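You operate a simulated robot arm through the tools that you are given. There is no shell and no other tool. Be economical: measure what you need, move in short steps, check, and stop when the job is done.

The job below is to be done with a simulated robot arm. You get a single attempt, and the scene is never put back.

Task
Take the jar off the plate, give bottle 59 a half turn on it and count it.
Fine: jar on the bench top; one press of the tally key; plate back to its start, the bottle left on it. Set down upright: what you pick out.

The check looks at the end state, three seconds after you hand in, the way a careful person would. Anything else that was tipped, shoved, dropped, spilled or broken makes it a failure.

Robot
A 6-joint arm with a two-finger parallel gripper, fixed in place. Base frame: the origin is at the foot of the arm, x ahead of it, y to its left, z up. Units: mm, degrees, N and s.
With the tool pointing down near the work surface it reaches from about 120 to 440 mm from the base axis. Its first joint turns from -66.0 to 66.0 degrees. Payload 2.7 kg.
The TCP is the grasp point between the finger pads, 23 mm short of the fingertips. In the tool frame z runs along the fingers and y along their closing line. The gripper opens to 94 mm. The fingers are 38 mm wide and 10 mm thick; the gripper's body (54 by 96 mm) begins 39 mm behind the TCP.
Orientation is that of the tool frame in the base frame, as a unit quaternion [w, x, y, z]. With the fingers straight down and closing along the base's y, the tool's x points along the base's -x, its y along +y and its z along -z.

Tools
- The arm moves only by the tool step_arm. Its argument "plan" is a list of rows, each a list of 3 entries, a list of its own where there are three numbers: the opening, from 0 (shut) to 1 (fully open), then the shift along the base's x, y, z in units of 300 mm (1.0 is 300 mm), then the turn, a rotation vector about the base's x, y, z in units of 120 degrees (1.0 is 120 degrees). In form: [[grip, [tx, ty, tz], [ax, ay, az]], ...]. A call has 1 to 10 rows; each row is the pose to reach, as a shift and turn from the pose commanded when the call began. A call with a number of a shift or a turn outside -1 to 1 is refused whole. Each row takes 0.2 s and may step no farther than 50 mm and 8.6 degrees from the row before; otherwise, or with a gripper value out of range, the whole call is refused. Where a pose cannot be reached the arm comes as near as it can. A force on the tool above 90 N (or 10 N above the force at the start of the call, whichever is more), or a blocked arm, ends the call early, and 0.2 s more pass. Each finger travels about 45 mm/s and halts on what it meets, pressing with about 37 N; the grip force reading is that of the motor and also rises with nothing between the fingers. The clock runs only during rows and for 0.2 s after the last one: add rows that repeat a pose to give the fingers time. It gives the time, the measured TCP pose, the force on the tool (base axes), the opening and the grip force at its end, in the units of the frame above (readings bear some noise), with the torque about the TCP (base axes, N m) and any sound that the robot's microphone picked up.
- Cameras (640 x 400 px; columns grow to the right, rows downward): "scene" is fixed at [68.8, -425.9, 1414.9]; the picture's right is [0.85, -0.53, 0.00], its down [-0.29, -0.46, -0.84] and it looks along [0.44, 0.71, -0.54] (base axes); focal length 323 px, centre (320, 200). "wrist" rides on the gripper at [86, 16, -75] in the tool frame; the picture's right is [-0.18, 0.98, 0.00], its down [-0.58, -0.11, -0.81] and it looks along [-0.79, -0.15, 0.59] (tool axes); focal length 243 px, centre (320, 200). There is no depth. A picture from a camera that has moved, and an enlarged one, comes with that camera's place and axes in the base frame and with its lens. The place of the scene camera against the robot may be out by one fixed shift of up to 12 mm in any direction.
- capture(camera): a new picture of that camera. It takes no simulated time.
- inspect(camera, box): a new picture of the part [left, top, right, bottom] of that camera's present view, enlarged. It takes no simulated time.
- finish_job(): hands the job in; it is judged then, once.

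Go step by step. Nothing tells you positions but the pictures and the camera data: compare them with the known pose of the tool, close in by small moves and look again before you grip or let go. The budget is 120 turns and 76 pictures, counting those below and the enlarged ones. Unless the task says otherwise, let go and move clear before handing in, and close with one line.

The tools are called after "Call:" by a JSON object that holds its "method" and its "body". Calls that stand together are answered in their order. step_arm: Moves the arm, as the interface text tells. Its arguments: {"type":"object","properties":{"plan":{"type":"array","items":{"type":"array"}}},"required":["plan"]} The other tools are called the same way: capture (camera) takes a picture; inspect (camera, box) takes an enlarged picture of a part of a camera's view; finish_job () hands the job in.

At the start:

```text
clock: 0.0
position: [464.4, 21.4, 1168.5]
tcp_rot: [0.001, -0.001, 1.0, 0.0]
wrist_force: [0.4, -0.4, 0.7]
ft_torque: [0.01, 0.01, 0.04]
gripper_width: 94.0
grasp_force: 0.0
```

scene: 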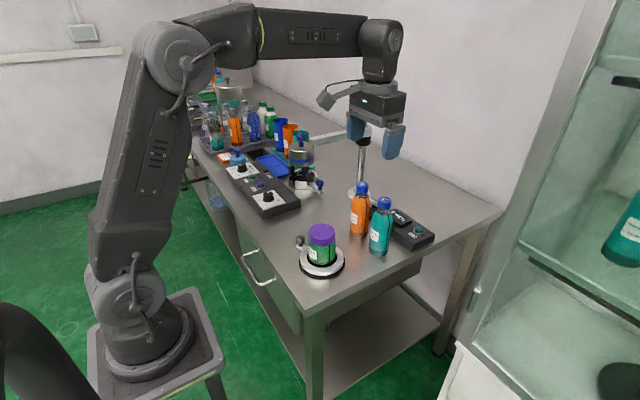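
wrist: 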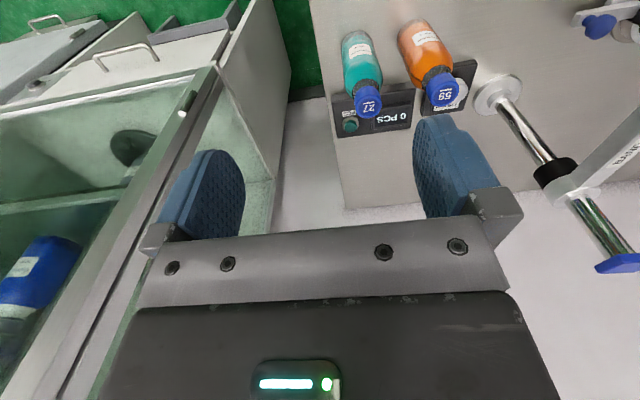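

I see a jar with a purple lid on a turntable plate, with an orange bottle (59) and a teal bottle (27) next to a tally counter. I'll enlarge these first.

Call:
{"method": "inspect", "body": {"camera": "scene", "box": [280, 170, 440, 290]}}

Call:
{"method": "inspect", "body": {"camera": "wrist", "box": [310, 0, 510, 150]}}

```text
3.33 times, centred on (360, 230) of scene
camera zoom: at [68.8, -425.9, 1414.9], right [0.85, -0.53, 0.0], down [-0.29, -0.46, -0.84], along [0.44, 0.71, -0.54], focal length 1078 px, centre (187, 100)
```

zoom: 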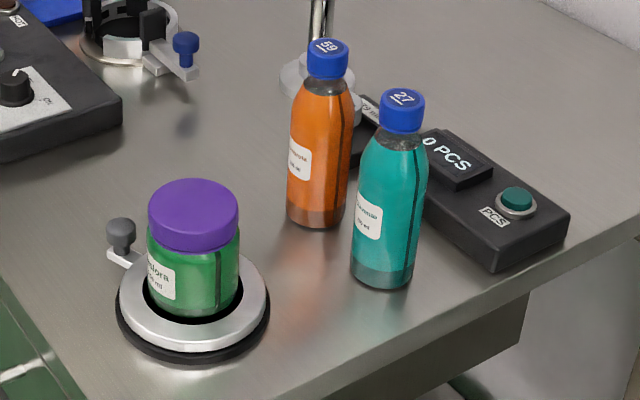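

```text
2.67 times, centred on (410, 75) of wrist
camera zoom: at [377.3, 37.2, 1242.8], right [0.18, 0.98, 0.0], down [0.58, -0.11, 0.81], along [0.79, -0.15, -0.59], focal length 647 px, centre (80, 533)
```

zoom: 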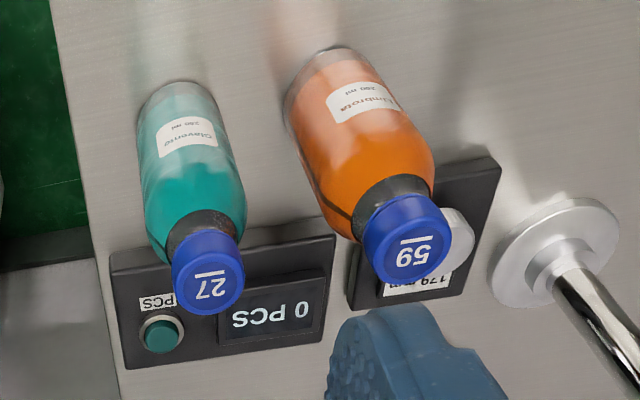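

Bottle 59 is at about (545,148), the tally key at about (670,35), the plate with its jar at about (398,95), and the bench at z≈820. I'll draw the arm back to look at the plate from the wrist camera.

Call:
{"method": "step_arm", "body": {"plan": [[1, [-0.13, 0.04, 0], [0, 0, 0]], [1, [-0.26, 0.08, 0], [0, 0, 0]], [1, [-0.39, 0.12, 0], [0, 0, 0]], [1, [-0.52, 0.16, 0], [0, 0, 0]], [1, [-0.65, 0.2, 0], [0, 0, 0]], [1, [-0.65, 0.2, 0], [0, 0, 0]]]}}

Call:
{"method": "capture", "body": {"camera": "wrist"}}

Call:
{"method": "inspect", "body": {"camera": "scene", "box": [190, 70, 350, 220]}}

```text
clock: 1.4
position: [267.9, 81.5, 1169.8]
tcp_rot: [0.001, -0.001, 1.0, 0.001]
wrist_force: [0.2, -0.2, 1.0]
ft_torque: [0.01, -0.01, -0.02]
gripper_width: 94.5
grasp_force: 0.0
```

```text
71 pictures are left
camera wrist: at [182.0, 97.4, 1244.7], right [0.18, 0.98, 0.0], down [0.58, -0.11, 0.81], along [0.79, -0.15, -0.59], focal length 243 px, centre (320, 200)
```

wrist: 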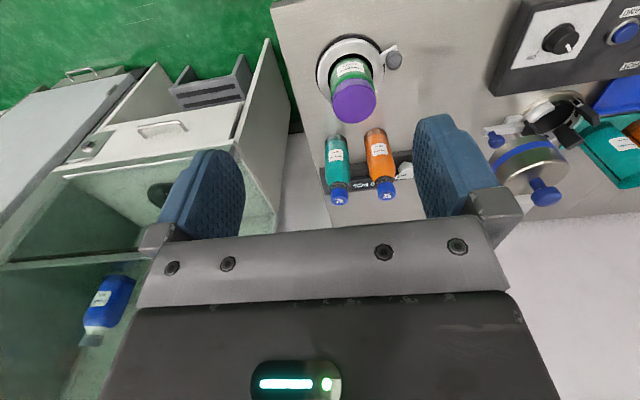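

```text
2.67 times, centred on (270, 145) of scene
camera zoom: at [68.7, -425.9, 1414.9], right [0.85, -0.53, 0.0], down [-0.29, -0.46, -0.84], along [0.44, 0.71, -0.54], focal length 862 px, centre (453, 347)
```

zoom: 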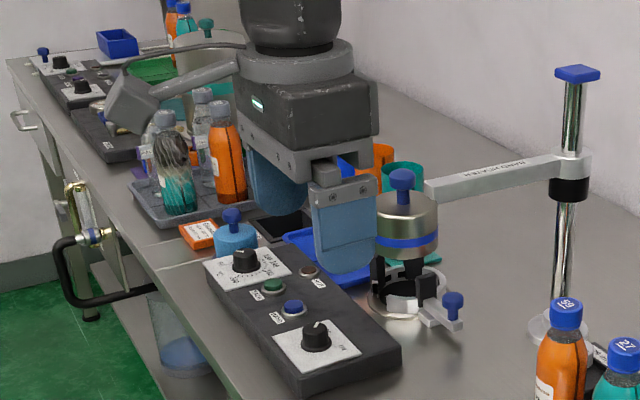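

The plate and its knob are now in view; I'll enlarge them.

Call:
{"method": "inspect", "body": {"camera": "wrist", "box": [290, 20, 440, 220]}}

```text
2.00 times, centred on (365, 120) of wrist
camera zoom: at [182.0, 97.4, 1244.7], right [0.18, 0.98, 0.0], down [0.58, -0.11, 0.81], along [0.79, -0.15, -0.59], focal length 485 px, centre (230, 360)
```

zoom: 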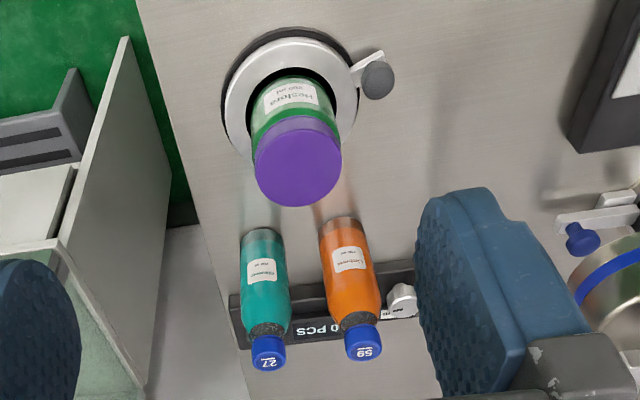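

The jar is centred near (387,109) with its top at z≈933, and the knob is near (370,175). I'll move to above the jar and look again.

Call:
{"method": "step_arm", "body": {"plan": [[1, [0.1, 0.023, -0.1], [0, 0, 0]], [1, [0.2, 0.046, -0.2], [0, 0, 0]], [1, [0.3, 0.07, -0.3], [0, 0, 0]], [1, [0.393, 0.092, -0.4], [0, 0, 0]], [1, [0.393, 0.092, -0.5], [0, 0, 0]], [1, [0.393, 0.092, -0.5], [0, 0, 0]]]}}

Call:
{"method": "capture", "body": {"camera": "wrist"}}

Call:
{"method": "capture", "body": {"camera": "scene"}}

```text
clock: 2.8
position: [385.9, 109.5, 1017.0]
tcp_rot: [0.001, 0.0, 1.0, 0.0]
wrist_force: [0.0, -0.3, -0.4]
ft_torque: [-0.03, 0.01, 0.0]
gripper_width: 94.0
grasp_force: 0.1
```

```text
68 pictures are left
camera wrist: at [299.2, 125.4, 1091.7], right [0.18, 0.98, 0.0], down [0.58, -0.11, 0.81], along [0.79, -0.15, -0.59], focal length 243 px, centre (320, 200)
```

wrist: 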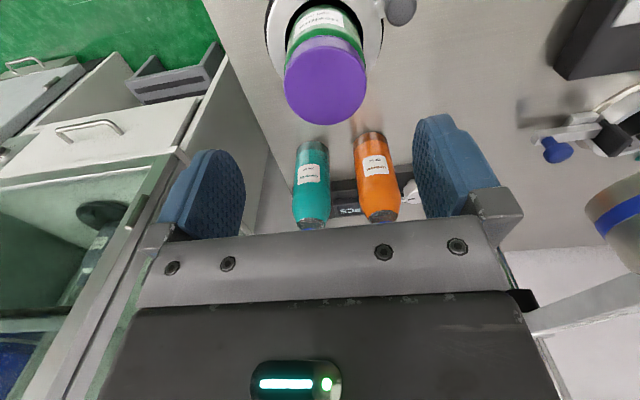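

```text
67 pictures are left
```

scene: 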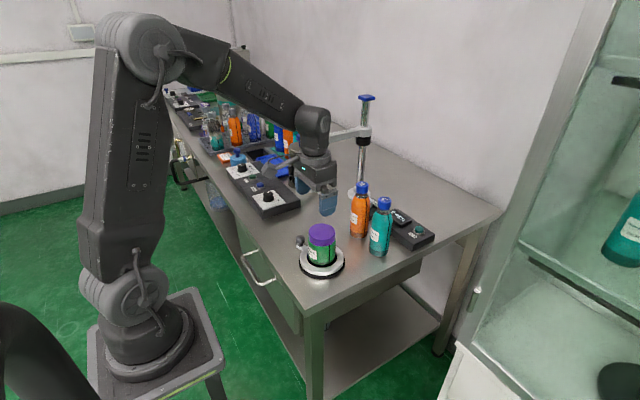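

I'll enlarge the lid to find its centre accurately.

Call:
{"method": "inspect", "body": {"camera": "wrist", "box": [240, 0, 440, 140]}}

Call:
{"method": "inspect", "body": {"camera": "scene", "box": [270, 150, 370, 290]}}

```text
2.86 times, centred on (340, 70) of wrist
camera zoom: at [299.2, 125.4, 1091.7], right [0.18, 0.98, 0.0], down [0.58, -0.11, 0.81], along [0.79, -0.15, -0.59], focal length 693 px, centre (263, 571)
```

zoom: 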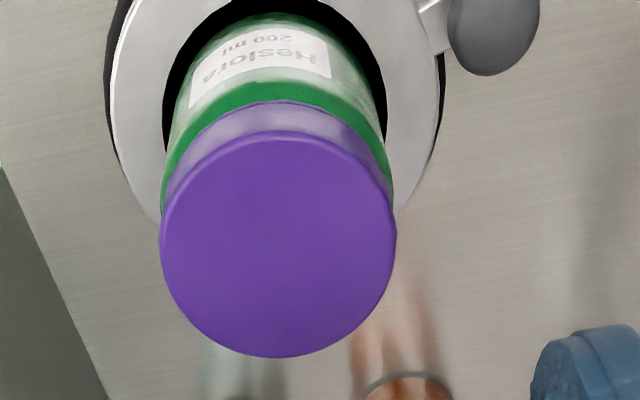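

```text
2.86 times, centred on (320, 220) of scene
camera zoom: at [68.8, -425.9, 1414.9], right [0.85, -0.53, 0.0], down [-0.29, -0.46, -0.84], along [0.44, 0.71, -0.54], focal length 924 px, centre (320, 143)
```

zoom: 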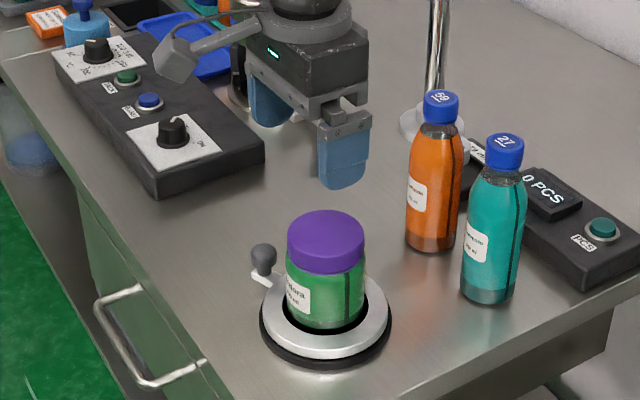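

The lid centre is at y≈112 and x≈385–391. I'll descend to just above the lid and check the height.

Call:
{"method": "step_arm", "body": {"plan": [[1, [0.003, 0.009, -0.09], [0, 0, 0]], [1, [0.003, 0.009, -0.16], [0, 0, 0]], [1, [0.003, 0.009, -0.16], [0, 0, 0]]]}}

Call:
{"method": "capture", "body": {"camera": "wrist"}}

Call:
{"method": "inspect", "body": {"camera": "scene", "box": [270, 150, 370, 290]}}

```text
clock: 3.6
position: [387.4, 111.1, 969.7]
tcp_rot: [-0.001, -0.001, 1.0, 0.0]
wrist_force: [0.0, -0.4, -0.1]
ft_torque: [-0.01, 0.0, -0.02]
gripper_width: 94.0
grasp_force: 0.1
```

```text
64 pictures are left
camera wrist: at [300.9, 127.8, 1044.1], right [0.18, 0.98, 0.0], down [0.58, -0.11, 0.81], along [0.79, -0.15, -0.59], focal length 243 px, centre (320, 200)
```

wrist: 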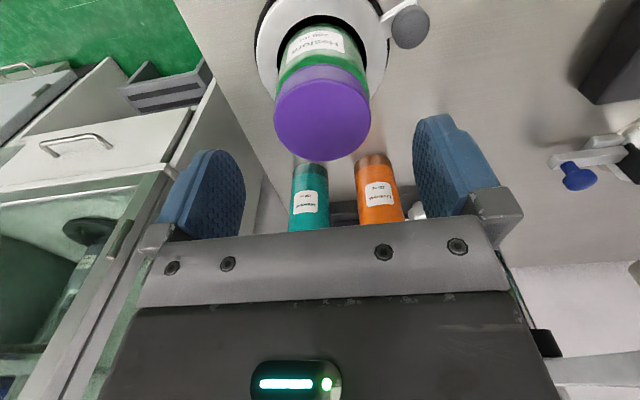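

```text
2.86 times, centred on (320, 220) of scene
camera zoom: at [68.8, -425.9, 1414.9], right [0.85, -0.53, 0.0], down [-0.29, -0.46, -0.84], along [0.44, 0.71, -0.54], focal length 924 px, centre (320, 143)
```

zoom: 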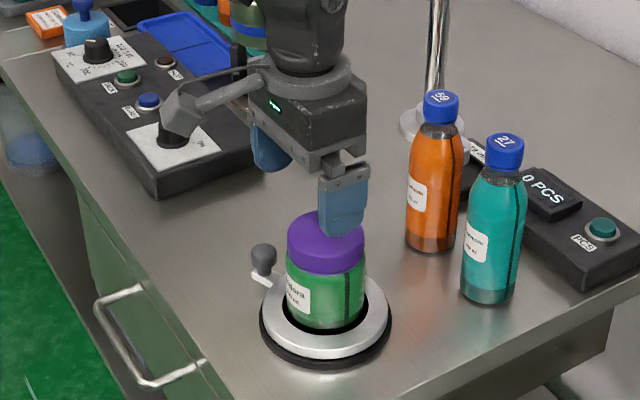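

Triangulating again puts the lid top nearer z≈903, with the jar centre at about (399,111). I'll shift to that and descend partway for another check.

Call:
{"method": "step_arm", "body": {"plan": [[1, [0.035, 0.0, -0.03], [0, 0, 0]], [1, [0.035, 0.0, -0.1], [0, 0, 0]], [1, [0.035, 0.0, -0.1], [0, 0, 0]]]}}

Call:
{"method": "capture", "body": {"camera": "wrist"}}

```text
clock: 4.4
position: [398.7, 111.7, 939.8]
tcp_rot: [0.001, 0.0, 1.0, 0.0]
wrist_force: [-1.0, 0.2, -0.1]
ft_torque: [-0.02, -0.02, -0.02]
gripper_width: 93.9
grasp_force: 0.0
```

```text
62 pictures are left
camera wrist: at [312.1, 126.8, 1014.5], right [0.18, 0.98, 0.0], down [0.58, -0.11, 0.81], along [0.79, -0.15, -0.59], focal length 243 px, centre (320, 200)
```

wrist: 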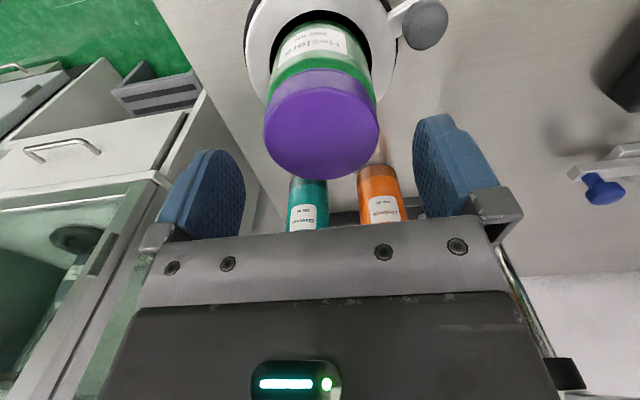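

The lid top is confirmed at z≈902, centred at (398,111.5). I'll go down to z≈880 and close on the lid.

Call:
{"method": "step_arm", "body": {"plan": [[1, [0, 0, -0.1], [0, 0, 0]], [1, [0, 0, -0.197], [0, 0, 0]], [1, [0, 0, -0.197], [0, 0, 0]], [0.5, [0, 0, -0.197], [0, 0, 0]], [0.5, [0, 0, -0.197], [0, 0, 0]], [0.5, [0, 0, -0.197], [0, 0, 0]], [0.5, [0, 0, -0.197], [0, 0, 0]]]}}

Call:
{"method": "capture", "body": {"camera": "wrist"}}

```text
clock: 6.0
position: [396.4, 109.0, 879.2]
tcp_rot: [0.001, -0.001, 1.0, 0.0]
wrist_force: [0.3, -0.1, 0.0]
ft_torque: [0.04, 0.02, 0.02]
gripper_width: 69.2
grasp_force: 37.0
```

```text
61 pictures are left
camera wrist: at [310.5, 126.1, 954.9], right [0.18, 0.98, 0.0], down [0.58, -0.11, 0.81], along [0.79, -0.15, -0.59], focal length 243 px, centre (320, 200)
```

wrist: 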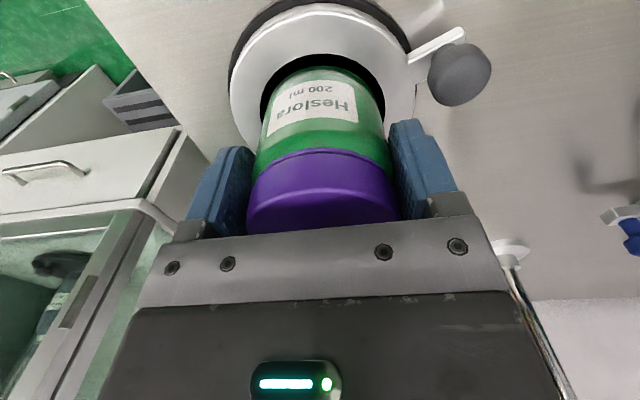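

The grip holds at 69 mm, so I'll lift the jar straight up, carry it to the free bench area near (465,262), and look.

Call:
{"method": "step_arm", "body": {"plan": [[0.5, [0, 0, 0.1], [0, 0, 0]], [0.5, [0, 0, 0.2], [0, 0, 0]], [0.5, [0, 0, 0.3], [0, 0, 0]], [0.5, [0.045, 0.1, 0.3], [0, 0, 0]], [0.5, [0.09, 0.2, 0.3], [0, 0, 0]], [0.5, [0.135, 0.3, 0.3], [0, 0, 0]], [0.5, [0.18, 0.4, 0.3], [0, 0, 0]], [0.5, [0.22, 0.5, 0.3], [0, 0, 0]], [0.5, [0.22, 0.5, 0.3], [0, 0, 0]]]}}

Call:
{"method": "capture", "body": {"camera": "wrist"}}

Call:
{"method": "inspect", "body": {"camera": "scene", "box": [250, 150, 450, 290]}}

```text
clock: 8.0
position: [461.6, 261.8, 971.4]
tcp_rot: [0.0, -0.001, 1.0, 0.0]
wrist_force: [0.8, -0.1, -1.9]
ft_torque: [-0.01, -0.02, 0.01]
gripper_width: 69.1
grasp_force: 36.6
```

```text
60 pictures are left
camera wrist: at [375.7, 278.6, 1045.8], right [0.18, 0.98, 0.0], down [0.58, -0.11, 0.81], along [0.79, -0.15, -0.59], focal length 243 px, centre (320, 200)
```

wrist: 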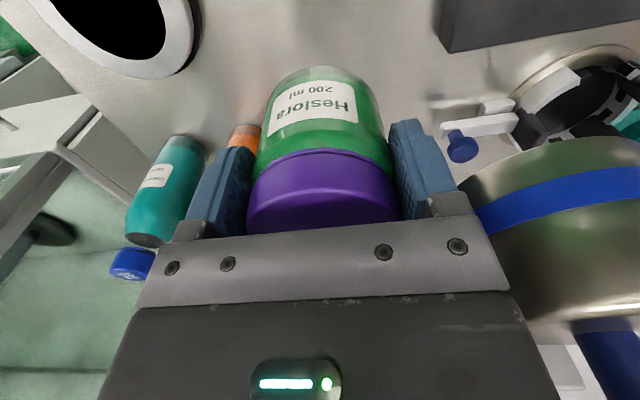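

```text
2.86 times, centred on (350, 220) of scene
camera zoom: at [68.8, -425.9, 1414.9], right [0.85, -0.53, 0.0], down [-0.29, -0.46, -0.84], along [0.44, 0.71, -0.54], focal length 924 px, centre (234, 143)
```

zoom: 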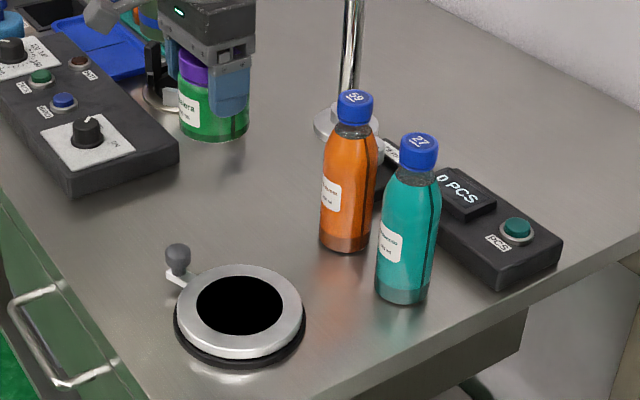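

The bench is around z≈800 and bottle 59 is near (551,152), about 172 mm tall. I'll lower the jar most of the way, then check the gap.

Call:
{"method": "step_arm", "body": {"plan": [[0.5, [0, 0, -0.13], [0, 0, 0]], [0.5, [0, 0, -0.24], [0, 0, 0]], [0.5, [0, 0, -0.32], [0, 0, 0]], [0.5, [0, 0, -0.32], [0, 0, 0]]]}}

Call:
{"method": "inspect", "body": {"camera": "scene", "box": [270, 120, 390, 220]}}

Call:
{"method": "capture", "body": {"camera": "wrist"}}

```text
clock: 9.0
position: [463.2, 263.8, 876.1]
tcp_rot: [0.001, -0.002, 1.0, -0.001]
wrist_force: [0.2, 1.2, -2.5]
ft_torque: [-0.03, 0.02, 0.01]
gripper_width: 69.1
grasp_force: 36.8
```

```text
4.00 times, centred on (330, 170) of scene
camera zoom: at [68.8, -425.9, 1414.9], right [0.85, -0.53, 0.0], down [-0.29, -0.46, -0.84], along [0.44, 0.71, -0.54], focal length 1293 px, centre (280, 320)
```

zoom: 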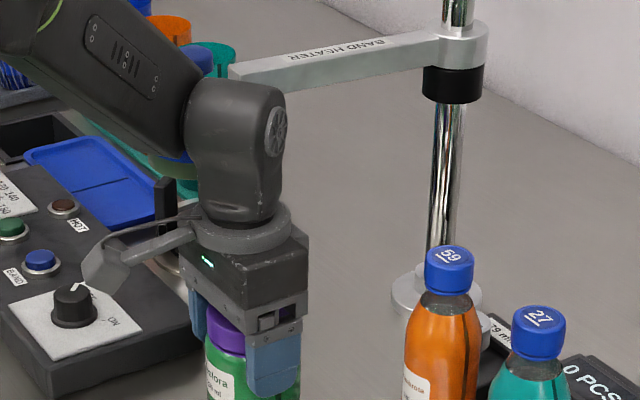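

```text
57 pictures are left
camera wrist: at [376.3, 279.5, 950.2], right [0.18, 0.98, 0.0], down [0.58, -0.11, 0.81], along [0.79, -0.15, -0.59], focal length 243 px, centre (320, 200)
```

wrist: 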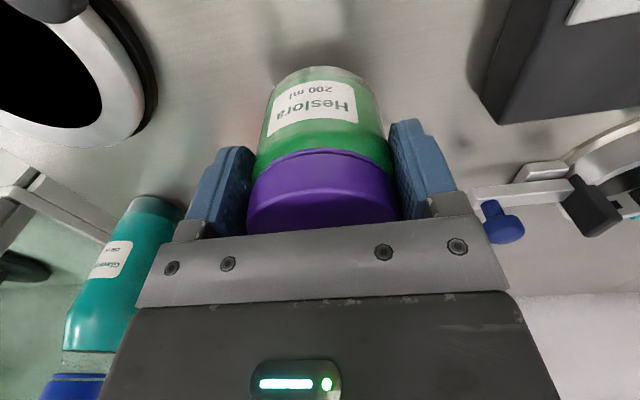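

There is still a gap, so I'll lower slowly and watch the force.

Call:
{"method": "step_arm", "body": {"plan": [[0.5, [0, 0, -0.025], [0, 0, 0]], [0.5, [0, 0, -0.05], [0, 0, 0]], [0.5, [0, 0, -0.05], [0, 0, 0]]]}}

Call:
{"method": "inspect", "body": {"camera": "scene", "box": [290, 180, 370, 240]}}

```text
clock: 9.8
position: [463.2, 262.1, 860.9]
tcp_rot: [0.0, -0.001, 1.0, 0.0]
wrist_force: [-0.9, 0.4, -0.6]
ft_torque: [0.0, 0.06, 0.0]
gripper_width: 69.2
grasp_force: 36.6
```

```text
6.67 times, centred on (330, 210) of scene
camera zoom: at [68.8, -425.9, 1414.9], right [0.85, -0.53, 0.0], down [-0.29, -0.46, -0.84], along [0.44, 0.71, -0.54], focal length 2155 px, centre (253, 133)
```

zoom: 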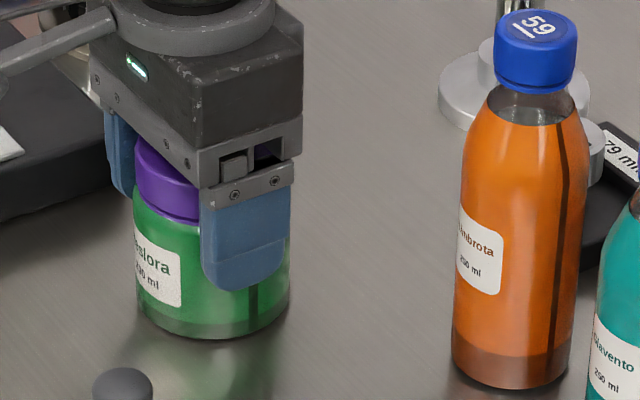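

Call:
{"method": "step_arm", "body": {"plan": [[0.5, [0, 0, -0.01], [0, 0, 0]], [0.5, [0, 0, -0.02], [0, 0, 0]], [0.5, [0, 0, -0.02], [0, 0, 0]]]}}

```text
clock: 10.6
position: [465.4, 262.8, 857.9]
tcp_rot: [0.004, -0.002, 1.0, 0.002]
wrist_force: [-2.5, 0.9, 29.2]
ft_torque: [-0.38, -0.27, 0.07]
gripper_width: 69.5
grasp_force: 37.2
```

The jar touches the bench at TCP z≈859. I'll ease off to light contact, open, and rise.

Call:
{"method": "step_arm", "body": {"plan": [[0.5, [0, 0, 0.008], [0, 0, 0]], [0.5, [0, 0, 0.01], [0, 0, 0]], [1, [0, 0, 0.01], [0, 0, 0]], [1, [0, 0, 0.01], [0, 0, 0]], [1, [0, 0, 0.01], [0, 0, 0]], [1, [0, 0, 0.01], [0, 0, 0]]]}}

Call:
{"method": "capture", "body": {"camera": "wrist"}}

```text
clock: 12.0
position: [464.0, 261.7, 857.3]
tcp_rot: [0.001, -0.001, 1.0, 0.0]
wrist_force: [0.3, -1.7, -0.2]
ft_torque: [-0.01, 0.01, 0.01]
gripper_width: 93.9
grasp_force: 0.0
```

```text
55 pictures are left
camera wrist: at [377.2, 277.9, 931.6], right [0.18, 0.98, 0.0], down [0.58, -0.11, 0.81], along [0.79, -0.15, -0.59], focal length 243 px, centre (320, 200)
```

wrist: 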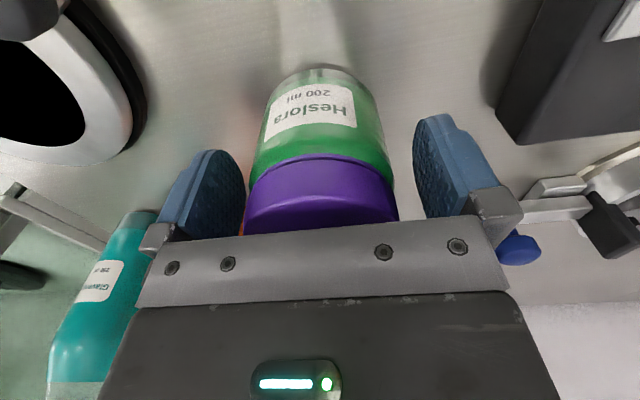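

The jar stands free on the bench. I'll rise and move to above bottle 59.

Call:
{"method": "step_arm", "body": {"plan": [[1, [0, 0, 0.15], [0, 0, 0]], [1, [0, 0, 0.3], [0, 0, 0]], [1, [0, 0, 0.46], [0, 0, 0]], [1, [0, 0, 0.6], [0, 0, 0]], [1, [0.07, -0.09, 0.67], [0, 0, 0]], [1, [0.14, -0.18, 0.67], [0, 0, 0]], [1, [0.21, -0.27, 0.67], [0, 0, 0]], [1, [0.29, -0.367, 0.67], [0, 0, 0]], [1, [0.29, -0.367, 0.67], [0, 0, 0]]]}}

Call:
{"method": "capture", "body": {"camera": "wrist"}}

Call:
{"method": "inspect", "body": {"camera": "scene", "box": [270, 130, 450, 270]}}

```text
clock: 12.7
position: [459.5, 251.9, 936.4]
tcp_rot: [-0.019, 0.006, 1.0, -0.016]
wrist_force: [1.2, -1.0, -10.4]
ft_torque: [-0.56, 0.01, -0.1]
gripper_width: 94.1
grasp_force: 0.0
stopped in row 3: the force on the tool passed its limit at 125 N (the readings are from after the stop); the commanded pose is now the measured one
```

```text
54 pictures are left
camera wrist: at [376.2, 271.9, 1012.9], right [0.19, 0.98, -0.04], down [0.61, -0.09, 0.79], along [0.77, -0.18, -0.62], focal length 243 px, centre (320, 200)
```

wrist: 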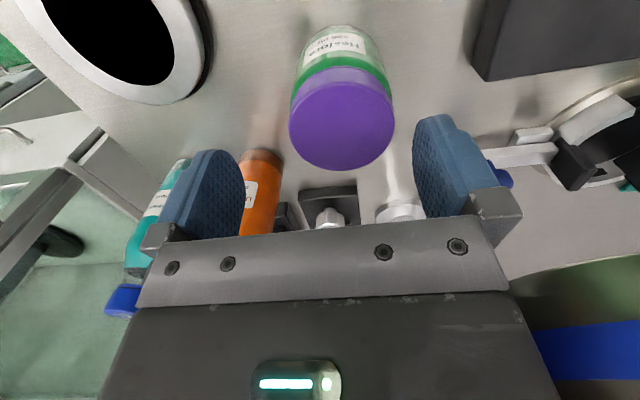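

```text
2.86 times, centred on (360, 200) of scene
camera zoom: at [68.9, -425.8, 1414.9], right [0.85, -0.53, 0.0], down [-0.29, -0.46, -0.84], along [0.44, 0.71, -0.54], focal length 924 px, centre (206, 200)
```

zoom: 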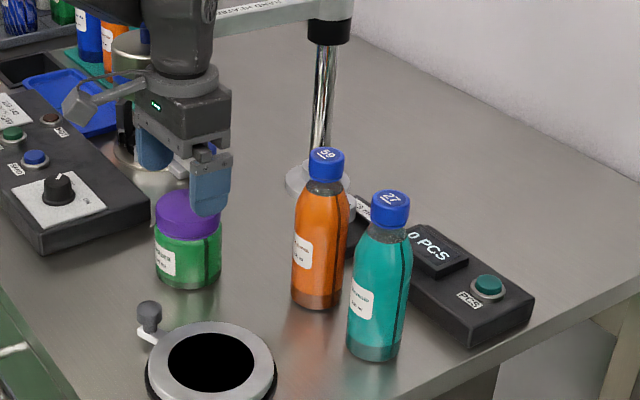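

The rising gripper hit something, most likely the pot on the stand behind at about (492,361,991), whose near side reaches over the opened finger. I'll check the pot before moving.

Call:
{"method": "inspect", "body": {"camera": "scene", "box": [260, 90, 400, 190]}}

Call:
{"method": "inspect", "body": {"camera": "wrist", "box": [400, 60, 640, 400]}}

```text
4.00 times, centred on (330, 140) of scene
camera zoom: at [68.9, -425.8, 1414.9], right [0.85, -0.53, 0.0], down [-0.29, -0.46, -0.84], along [0.44, 0.71, -0.54], focal length 1293 px, centre (280, 440)
```

zoom: 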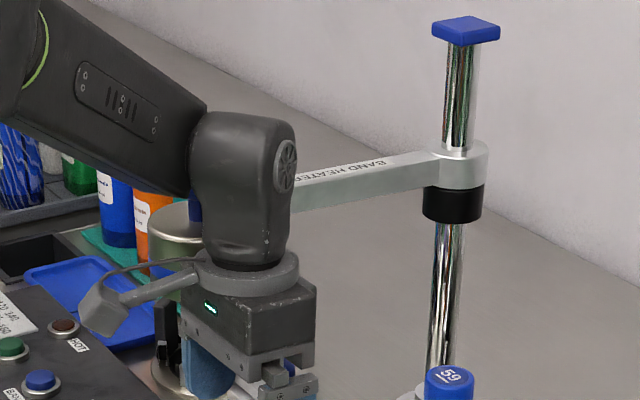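

```text
1.18 times, centred on (520, 230) of wrist
camera zoom: at [376.2, 271.9, 1012.9], right [0.19, 0.98, -0.04], down [0.61, -0.09, 0.79], along [0.77, -0.18, -0.62], focal length 285 px, centre (85, 165)
```

zoom: 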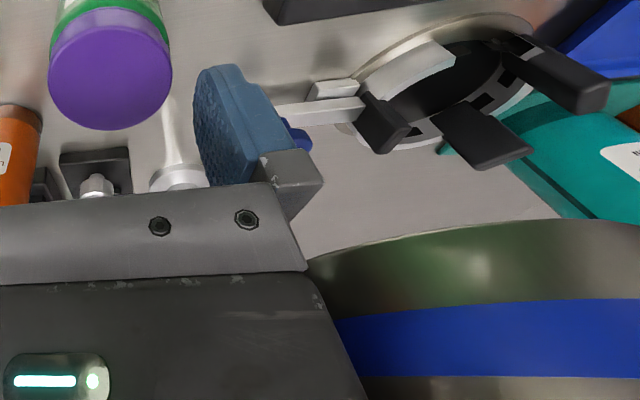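

The pot is a fixed band-heater vessel and looks undisturbed. I'll move away along -y, straighten the tool, then rise and approach bottle 59.

Call:
{"method": "step_arm", "body": {"plan": [[1, [0, -0.08, 0], [0.0075, -0.009, 0.003]], [1, [0, -0.18, 0], [0.0153, -0.0181, 0.0057]], [1, [0, -0.28, 0.04], [0.0153, -0.0181, 0.0057]], [1, [0, -0.333, 0.16], [0.0153, -0.0181, 0.0057]], [1, [0, -0.333, 0.29], [0.0153, -0.0181, 0.0057]], [1, [0, -0.333, 0.412], [0.0153, -0.0181, 0.0057]], [1, [0, -0.333, 0.412], [0.0153, -0.0181, 0.0057]]]}}

Call:
{"method": "capture", "body": {"camera": "wrist"}}

Call:
{"method": "inspect", "body": {"camera": "scene", "box": [190, 70, 440, 270]}}

```text
clock: 14.3
position: [458.8, 153.1, 1062.2]
tcp_rot: [0.002, 0.0, 1.0, 0.002]
wrist_force: [-0.3, 0.0, 0.1]
ft_torque: [0.01, 0.0, -0.02]
gripper_width: 94.0
grasp_force: 0.0
```

```text
50 pictures are left
camera wrist: at [372.1, 169.3, 1136.8], right [0.18, 0.98, 0.0], down [0.58, -0.11, 0.81], along [0.79, -0.15, -0.59], focal length 243 px, centre (320, 200)
```

wrist: 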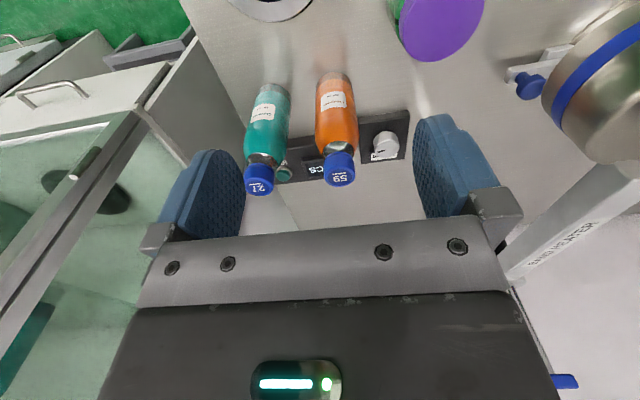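

```text
2.00 times, centred on (315, 170) of scene
camera zoom: at [68.7, -425.9, 1414.9], right [0.85, -0.53, 0.0], down [-0.29, -0.46, -0.84], along [0.44, 0.71, -0.54], focal length 646 px, centre (330, 260)
```

zoom: 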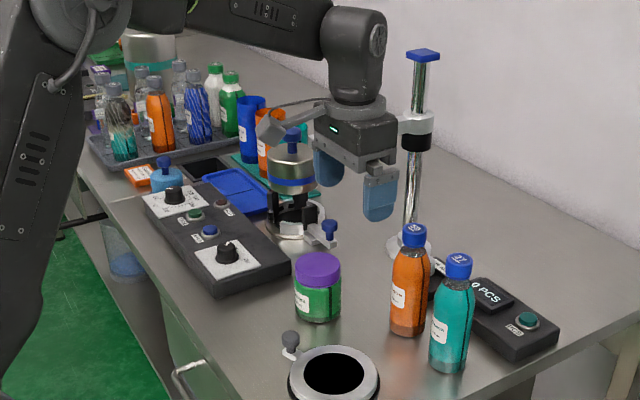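

The pot is where it was. Bottle 59's cap is near (550,154) with its top at z≈972 and bottle 27 is near (559,66), so I'll approach with a narrower opening.

Call:
{"method": "step_arm", "body": {"plan": [[0.65, [0.1, 0, 0], [0, 0, 0]], [0.65, [0.2, 0.003, 0], [0, 0, 0]], [0.65, [0.303, 0.005, -0.06], [0, 0, 0]], [0.65, [0.303, 0.005, -0.13], [0, 0, 0]], [0.65, [0.303, 0.005, -0.13], [0, 0, 0]]]}}

Call:
{"method": "capture", "body": {"camera": "wrist"}}

```text
clock: 15.5
position: [551.0, 154.4, 1021.4]
tcp_rot: [0.002, 0.0, 1.0, 0.002]
wrist_force: [0.7, 0.0, 0.7]
ft_torque: [0.0, -0.03, 0.04]
gripper_width: 61.2
grasp_force: 0.1
```

```text
48 pictures are left
camera wrist: at [464.3, 171.6, 1096.6], right [0.18, 0.98, 0.0], down [0.58, -0.11, 0.81], along [0.79, -0.15, -0.59], focal length 243 px, centre (320, 200)
```

wrist: 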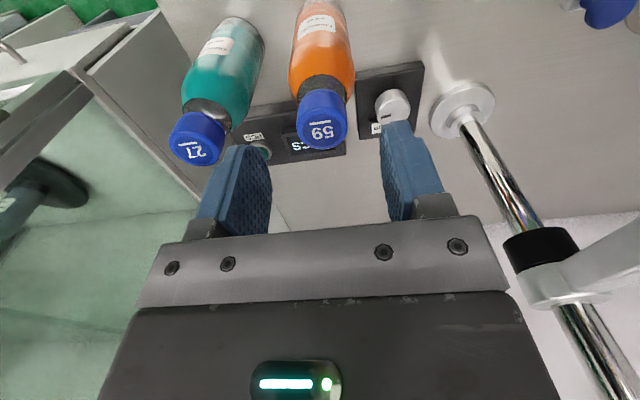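

Call:
{"method": "step_arm", "body": {"plan": [[0.65, [0.02, 0.002, -0.05], [0, 0, 0]], [0.65, [0.02, 0.002, -0.1], [0, 0, 0]], [0.65, [0.02, 0.002, -0.1], [0, 0, 0]]]}}

Call:
{"method": "inspect", "body": {"camera": "wrist", "box": [160, 0, 480, 240]}}

Call:
{"method": "inspect", "body": {"camera": "scene", "box": [310, 150, 430, 250]}}

```text
clock: 16.3
position: [556.1, 156.1, 990.3]
tcp_rot: [0.002, 0.0, 1.0, 0.001]
wrist_force: [0.4, -1.1, 0.7]
ft_torque: [-0.01, -0.01, 0.02]
gripper_width: 60.8
grasp_force: 0.0
```

```text
1.67 times, centred on (320, 120) of wrist
camera zoom: at [469.9, 172.9, 1065.8], right [0.18, 0.98, 0.0], down [0.58, -0.11, 0.81], along [0.79, -0.15, -0.59], focal length 404 px, centre (320, 333)
```

zoom: 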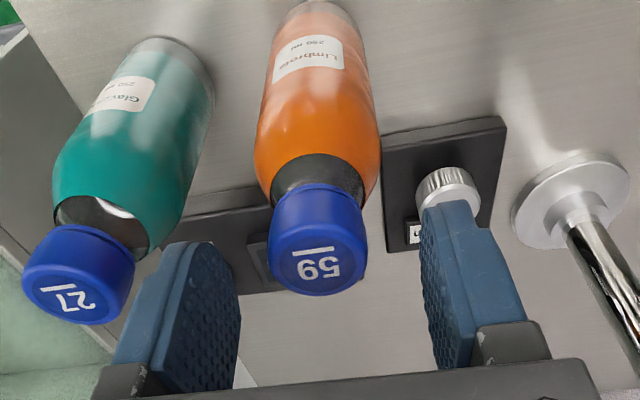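

```text
4.00 times, centred on (370, 200) of scene
camera zoom: at [68.8, -425.9, 1414.9], right [0.85, -0.53, 0.0], down [-0.29, -0.46, -0.84], along [0.44, 0.71, -0.54], focal length 1293 px, centre (120, 200)
```

zoom: 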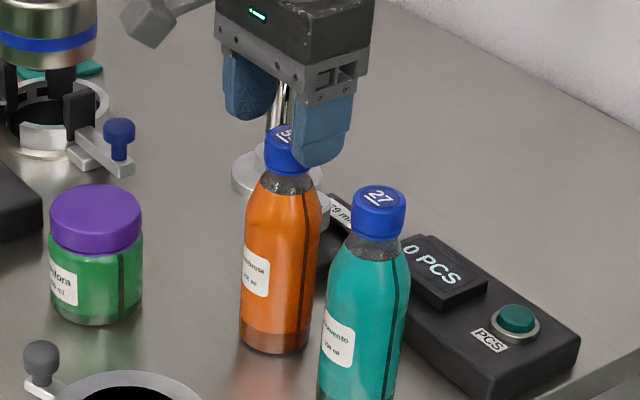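

The cap top is at z≈978, centred at (551.5,157), with diameter ≈29. I'll descend to TCP z≈962 and close gently on the cap.

Call:
{"method": "step_arm", "body": {"plan": [[0.65, [-0.015, 0.002, -0.05], [0, 0, 0]], [0.65, [-0.015, 0.002, -0.094], [0, 0, 0]], [0.65, [-0.015, 0.002, -0.094], [0, 0, 0]], [0.15, [-0.015, 0.002, -0.094], [0, 0, 0]], [0.15, [-0.015, 0.002, -0.094], [0, 0, 0]], [0.15, [-0.015, 0.002, -0.094], [0, 0, 0]], [0.15, [-0.015, 0.002, -0.094], [0, 0, 0]], [0.15, [-0.015, 0.002, -0.094], [0, 0, 0]]]}}

Call:
{"method": "capture", "body": {"camera": "wrist"}}

Call:
{"method": "inspect", "body": {"camera": "scene", "box": [310, 150, 430, 250]}}

```text
clock: 18.1
position: [550.9, 156.1, 964.1]
tcp_rot: [0.002, 0.001, 1.0, 0.001]
wrist_force: [-0.4, -0.6, -0.1]
ft_torque: [-0.11, 0.07, 0.0]
gripper_width: 32.3
grasp_force: 37.9
```

```text
45 pictures are left
camera wrist: at [464.8, 172.4, 1038.4], right [0.18, 0.98, 0.0], down [0.58, -0.11, 0.81], along [0.79, -0.15, -0.59], focal length 243 px, centre (320, 200)
```

wrist: 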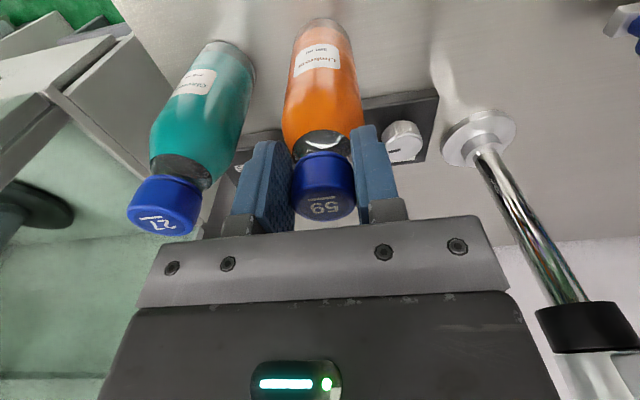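

```text
4.00 times, centred on (370, 200) of scene
camera zoom: at [68.8, -425.9, 1414.9], right [0.85, -0.53, 0.0], down [-0.29, -0.46, -0.84], along [0.44, 0.71, -0.54], focal length 1293 px, centre (120, 200)
```

zoom: 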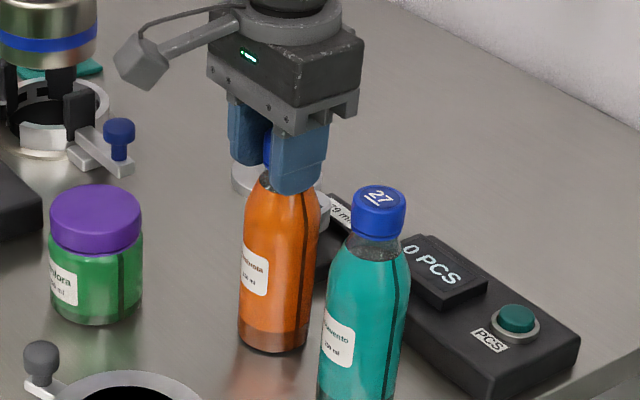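

The bottle is gripped at the cap. I'll lift it, carry it gently to hover over the plate, and look.

Call:
{"method": "step_arm", "body": {"plan": [[0.15, [0, 0, 0.06], [0, 0, 0]], [0.15, [0, 0, 0.15], [0, 0, 0]], [0.15, [0, 0, 0.25], [0, 0, 0]], [0.15, [-0.08, -0.025, 0.25], [0, 0, 0]], [0.15, [-0.17, -0.05, 0.25], [0, 0, 0]], [0.15, [-0.26, -0.075, 0.25], [0, 0, 0]], [0.15, [-0.35, -0.1, 0.25], [0, 0, 0]], [0.15, [-0.44, -0.125, 0.25], [0, 0, 0]], [0.15, [-0.51, -0.148, 0.25], [0, 0, 0]], [0.15, [-0.51, -0.148, 0.25], [0, 0, 0]]]}}

Call:
{"method": "capture", "body": {"camera": "wrist"}}

Call:
{"method": "inspect", "body": {"camera": "scene", "box": [260, 180, 400, 290]}}

```text
clock: 20.3
position: [397.4, 109.0, 1040.0]
tcp_rot: [0.001, 0.0, 1.0, 0.002]
wrist_force: [0.2, 1.1, -2.7]
ft_torque: [0.0, 0.01, 0.0]
gripper_width: 32.3
grasp_force: 36.6
```

```text
43 pictures are left
camera wrist: at [311.6, 125.8, 1113.7], right [0.18, 0.98, 0.0], down [0.58, -0.11, 0.81], along [0.79, -0.15, -0.59], focal length 243 px, centre (320, 200)
```

wrist: 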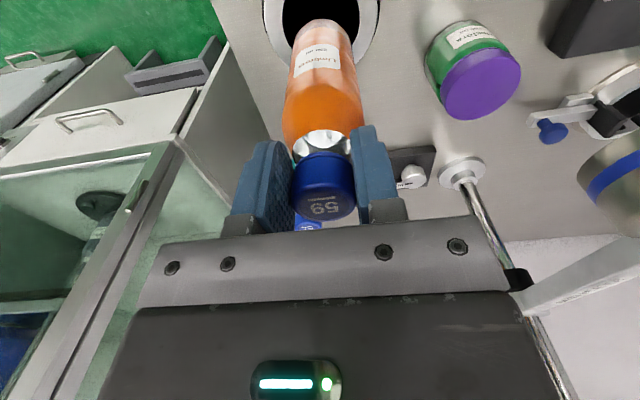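

```text
3.64 times, centred on (330, 235) of scene
camera zoom: at [68.8, -425.9, 1414.9], right [0.85, -0.53, 0.0], down [-0.29, -0.46, -0.84], along [0.44, 0.71, -0.54], focal length 1175 px, centre (284, 73)
```

zoom: 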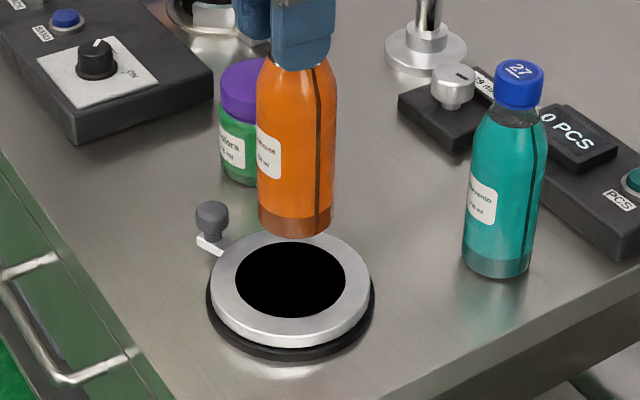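

The plate centre lies about (394.5,111), roughly 3 mm off the bottle axis. I'll correct that and lower to just above contact, expected at TCP z≈984.

Call:
{"method": "step_arm", "body": {"plan": [[0.15, [-0.008, 0.005, -0.05], [0, 0, 0]], [0.15, [-0.008, 0.005, -0.11], [0, 0, 0]], [0.15, [-0.008, 0.005, -0.16], [0, 0, 0]], [0.15, [-0.008, 0.005, -0.16], [0, 0, 0]]]}}

Call:
{"method": "inspect", "body": {"camera": "scene", "box": [260, 180, 400, 290]}}

Call:
{"method": "capture", "body": {"camera": "wrist"}}

```text
clock: 21.3
position: [397.5, 111.3, 991.4]
tcp_rot: [0.002, 0.001, 1.0, 0.002]
wrist_force: [0.5, -0.4, -3.3]
ft_torque: [0.02, 0.03, 0.0]
gripper_width: 32.5
grasp_force: 36.8
```

```text
3.64 times, centred on (330, 235) of scene
camera zoom: at [68.8, -425.9, 1414.9], right [0.85, -0.53, 0.0], down [-0.29, -0.46, -0.84], along [0.44, 0.71, -0.54], focal length 1175 px, centre (284, 73)
```

zoom: 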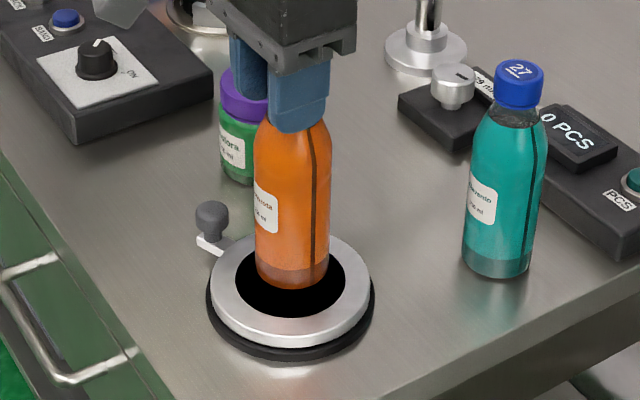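

```text
40 pictures are left
camera wrist: at [310.4, 127.9, 1066.3], right [0.18, 0.98, 0.0], down [0.58, -0.11, 0.81], along [0.79, -0.15, -0.59], focal length 243 px, centre (320, 200)
```

wrist: 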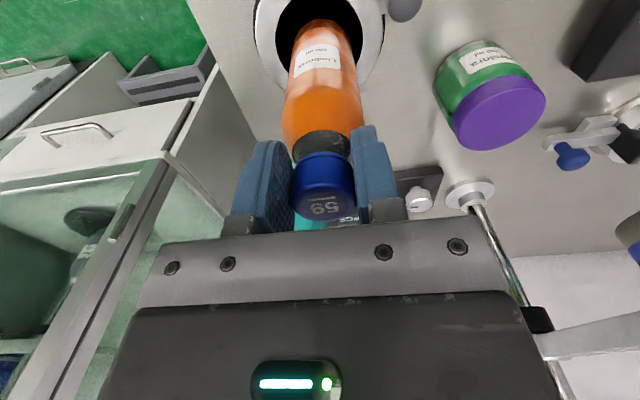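

Well centred. I'll lower the last few millimetres, watching the force.

Call:
{"method": "step_arm", "body": {"plan": [[0.15, [0, 0, -0.01], [0, 0, 0]], [0.15, [0, 0, -0.018], [0, 0, 0]], [0.15, [0, 0, -0.018], [0, 0, 0]]]}}

```text
clock: 22.1
position: [397.0, 112.2, 986.1]
tcp_rot: [0.002, 0.0, 1.0, 0.001]
wrist_force: [0.0, 0.0, -3.2]
ft_torque: [-0.02, 0.03, 0.01]
gripper_width: 32.4
grasp_force: 37.2
```

Call:
{"method": "step_arm", "body": {"plan": [[0.15, [0, 0, -0.005], [0, 0, 0]], [0.15, [0, 0, -0.009], [0, 0, 0]], [0.15, [0, 0, -0.009], [0, 0, 0]]]}}

```text
clock: 22.9
position: [395.7, 112.5, 983.6]
tcp_rot: [0.002, -0.001, 1.0, 0.002]
wrist_force: [-4.3, -0.7, 15.8]
ft_torque: [-0.55, 0.61, -0.03]
gripper_width: 32.3
grasp_force: 37.8
```

Contact at z≈984, as expected. I'll ease off slightly, release, and check.

Call:
{"method": "step_arm", "body": {"plan": [[0.15, [0, 0, 0.004], [0, 0, 0]], [0.65, [0, 0, 0.004], [0, 0, 0]], [0.65, [0, 0, 0.004], [0, 0, 0]], [0.65, [0, 0, 0.004], [0, 0, 0]], [0.65, [0, 0, 0.004], [0, 0, 0]]]}}

Call:
{"method": "inspect", "body": {"camera": "wrist", "box": [200, 0, 460, 230]}}

```text
clock: 24.1
position: [396.1, 113.1, 984.0]
tcp_rot: [0.002, 0.0, 1.0, 0.002]
wrist_force: [0.2, 0.0, 0.3]
ft_torque: [0.03, -0.01, 0.0]
gripper_width: 61.1
grasp_force: 0.1
```

```text
1.74 times, centred on (330, 115) of wrist
camera zoom: at [309.8, 129.1, 1058.5], right [0.18, 0.98, 0.0], down [0.58, -0.11, 0.81], along [0.79, -0.15, -0.59], focal length 422 px, centre (303, 348)
```

zoom: 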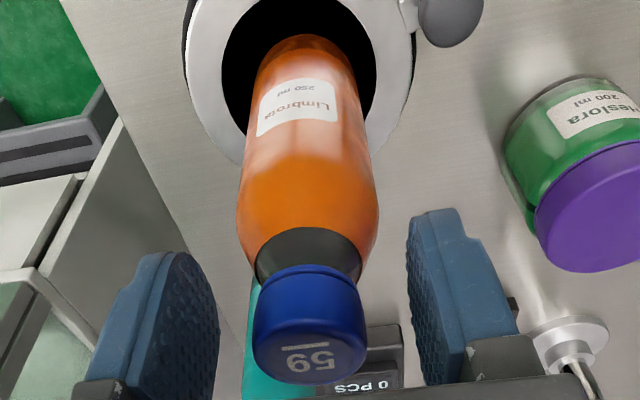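

The bottle stands free on the plate. I'll rise clear and turn the tool so the camera side faces outward, ready to grip the plate's knob near (377,179).

Call:
{"method": "step_arm", "body": {"plan": [[0.65, [0, 0, 0.12], [0, 0, 0]], [0.65, [0, 0, 0.26], [0, 0, 0]], [0.65, [0, 0, 0.3], [0, 0, -0.07]], [0.65, [-0.01, 0.04, 0.3], [0, 0, -0.14]], [0.65, [-0.02, 0.08, 0.3], [0, 0, -0.21]], [0.65, [-0.03, 0.12, 0.3], [0, 0, -0.28]], [0.65, [-0.04, 0.16, 0.3], [0, 0, -0.35]], [0.65, [-0.05, 0.2, 0.3], [0, 0, -0.42]], [0.65, [-0.06, 0.24, 0.3], [0, 0, -0.49]], [0.65, [-0.06, 0.24, 0.3], [0, 0, -0.56]]]}}

Call:
{"method": "capture", "body": {"camera": "wrist"}}

Call:
{"method": "capture", "body": {"camera": "scene"}}

```text
clock: 26.3
position: [379.8, 184.5, 1074.4]
tcp_rot: [0.002, 0.554, 0.832, 0.0]
wrist_force: [-1.1, 0.1, 0.7]
ft_torque: [0.01, -0.02, -0.01]
gripper_width: 61.0
grasp_force: 0.0
```

```text
38 pictures are left
camera wrist: at [360.6, 271.6, 1148.9], right [0.98, 0.21, 0.0], down [0.12, -0.58, 0.81], along [0.17, -0.79, -0.59], focal length 243 px, centre (320, 200)
```

wrist: 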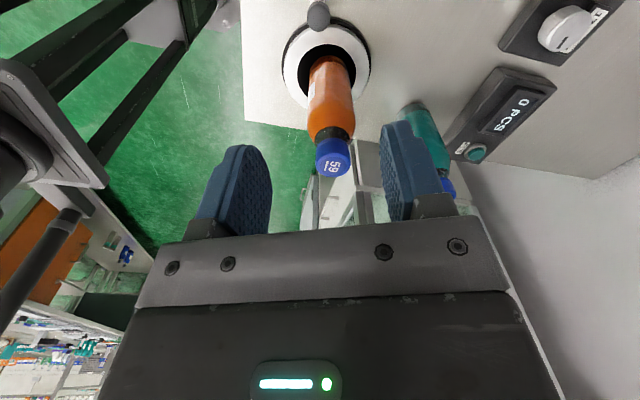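

```text
37 pictures are left
```

scene: 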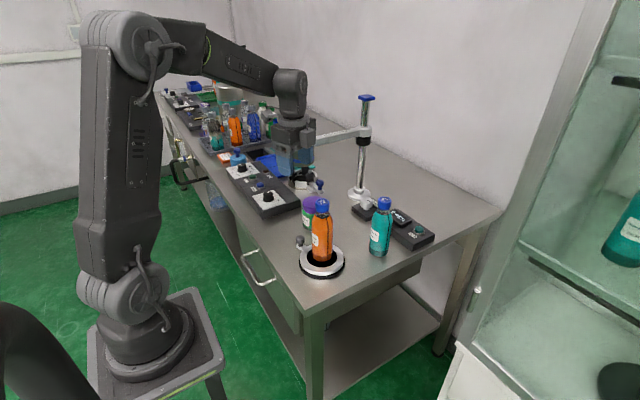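

I'll enlarge this view to measure the knob, plate and bottle.

Call:
{"method": "inspect", "body": {"camera": "wrist", "box": [240, 0, 400, 190]}}

```text
2.11 times, centred on (320, 95) of wrist
camera zoom: at [360.6, 271.6, 1148.9], right [0.98, 0.21, 0.0], down [0.12, -0.58, 0.81], along [0.17, -0.79, -0.59], focal length 511 px, centre (320, 421)
```

zoom: 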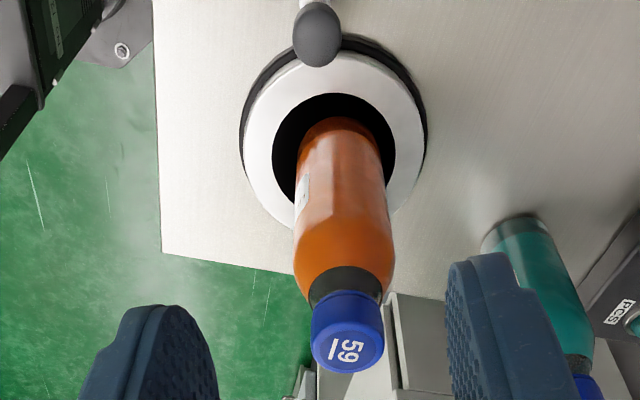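

The views disagree by about 10 mm on the bottle's place, so I'll check with the scene camera.

Call:
{"method": "inspect", "body": {"camera": "scene", "box": [260, 180, 400, 290]}}

```text
3.64 times, centred on (330, 235) of scene
camera zoom: at [68.8, -425.9, 1414.9], right [0.85, -0.53, 0.0], down [-0.29, -0.46, -0.84], along [0.44, 0.71, -0.54], focal length 1175 px, centre (284, 73)
```

zoom: 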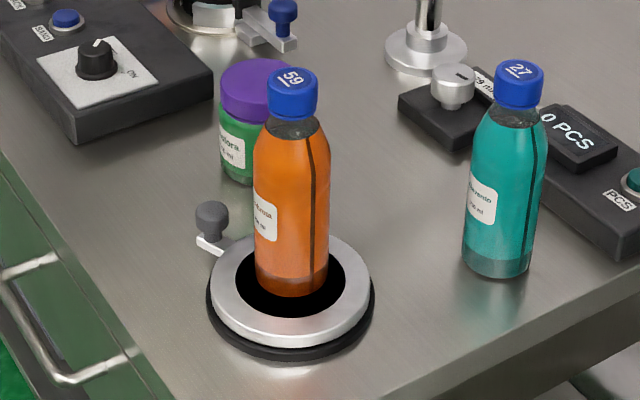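

Re-solving with the finger-centred values, all views agree on: bottle at ≈(405,114), plate axis ≈(404,115), knob ≈(380,180.5, z≈835). I'll tilt the tool 12° away from the bottle and come down above the knob.

Call:
{"method": "step_arm", "body": {"plan": [[0.5, [0, -0.006, -0.1], [-0.047, -0.017, -0.011]], [0.5, [0.002, -0.013, -0.22], [-0.094, -0.034, -0.023]], [0.5, [0.002, -0.013, -0.35], [-0.094, -0.034, -0.023]], [0.5, [0.002, -0.013, -0.5], [-0.094, -0.034, -0.023]], [0.5, [0.002, -0.013, -0.5], [-0.094, -0.034, -0.023]]]}}

Call:
{"method": "capture", "body": {"camera": "wrist"}}

Call:
{"method": "inspect", "body": {"camera": "scene", "box": [240, 140, 400, 290]}}

```text
clock: 27.5
position: [381.2, 181.0, 921.1]
tcp_rot: [0.086, 0.569, 0.815, -0.062]
wrist_force: [0.7, 1.0, -0.2]
ft_torque: [0.0, -0.01, 0.03]
gripper_width: 47.3
grasp_force: 0.1
```

```text
34 pictures are left
camera wrist: at [362.2, 280.9, 976.6], right [0.99, 0.17, 0.04], down [0.04, -0.41, 0.91], along [0.17, -0.9, -0.41], focal length 243 px, centre (320, 200)
```

wrist: 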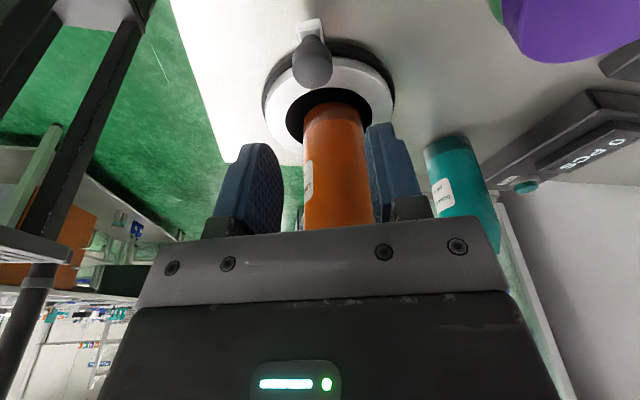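

```text
2.67 times, centred on (320, 215) of scene
camera zoom: at [68.8, -425.9, 1414.9], right [0.85, -0.53, 0.0], down [-0.29, -0.46, -0.84], along [0.44, 0.71, -0.54], focal length 862 px, centre (320, 160)
```

zoom: 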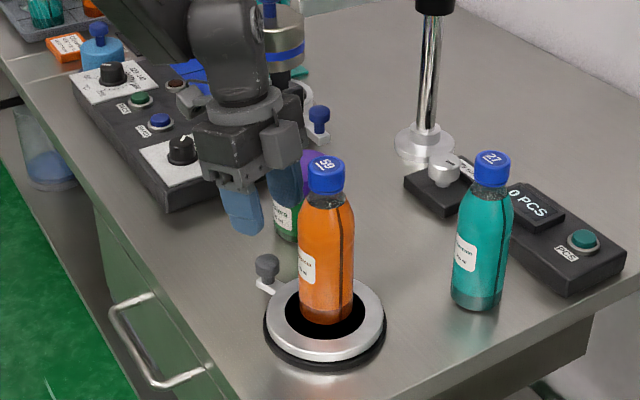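

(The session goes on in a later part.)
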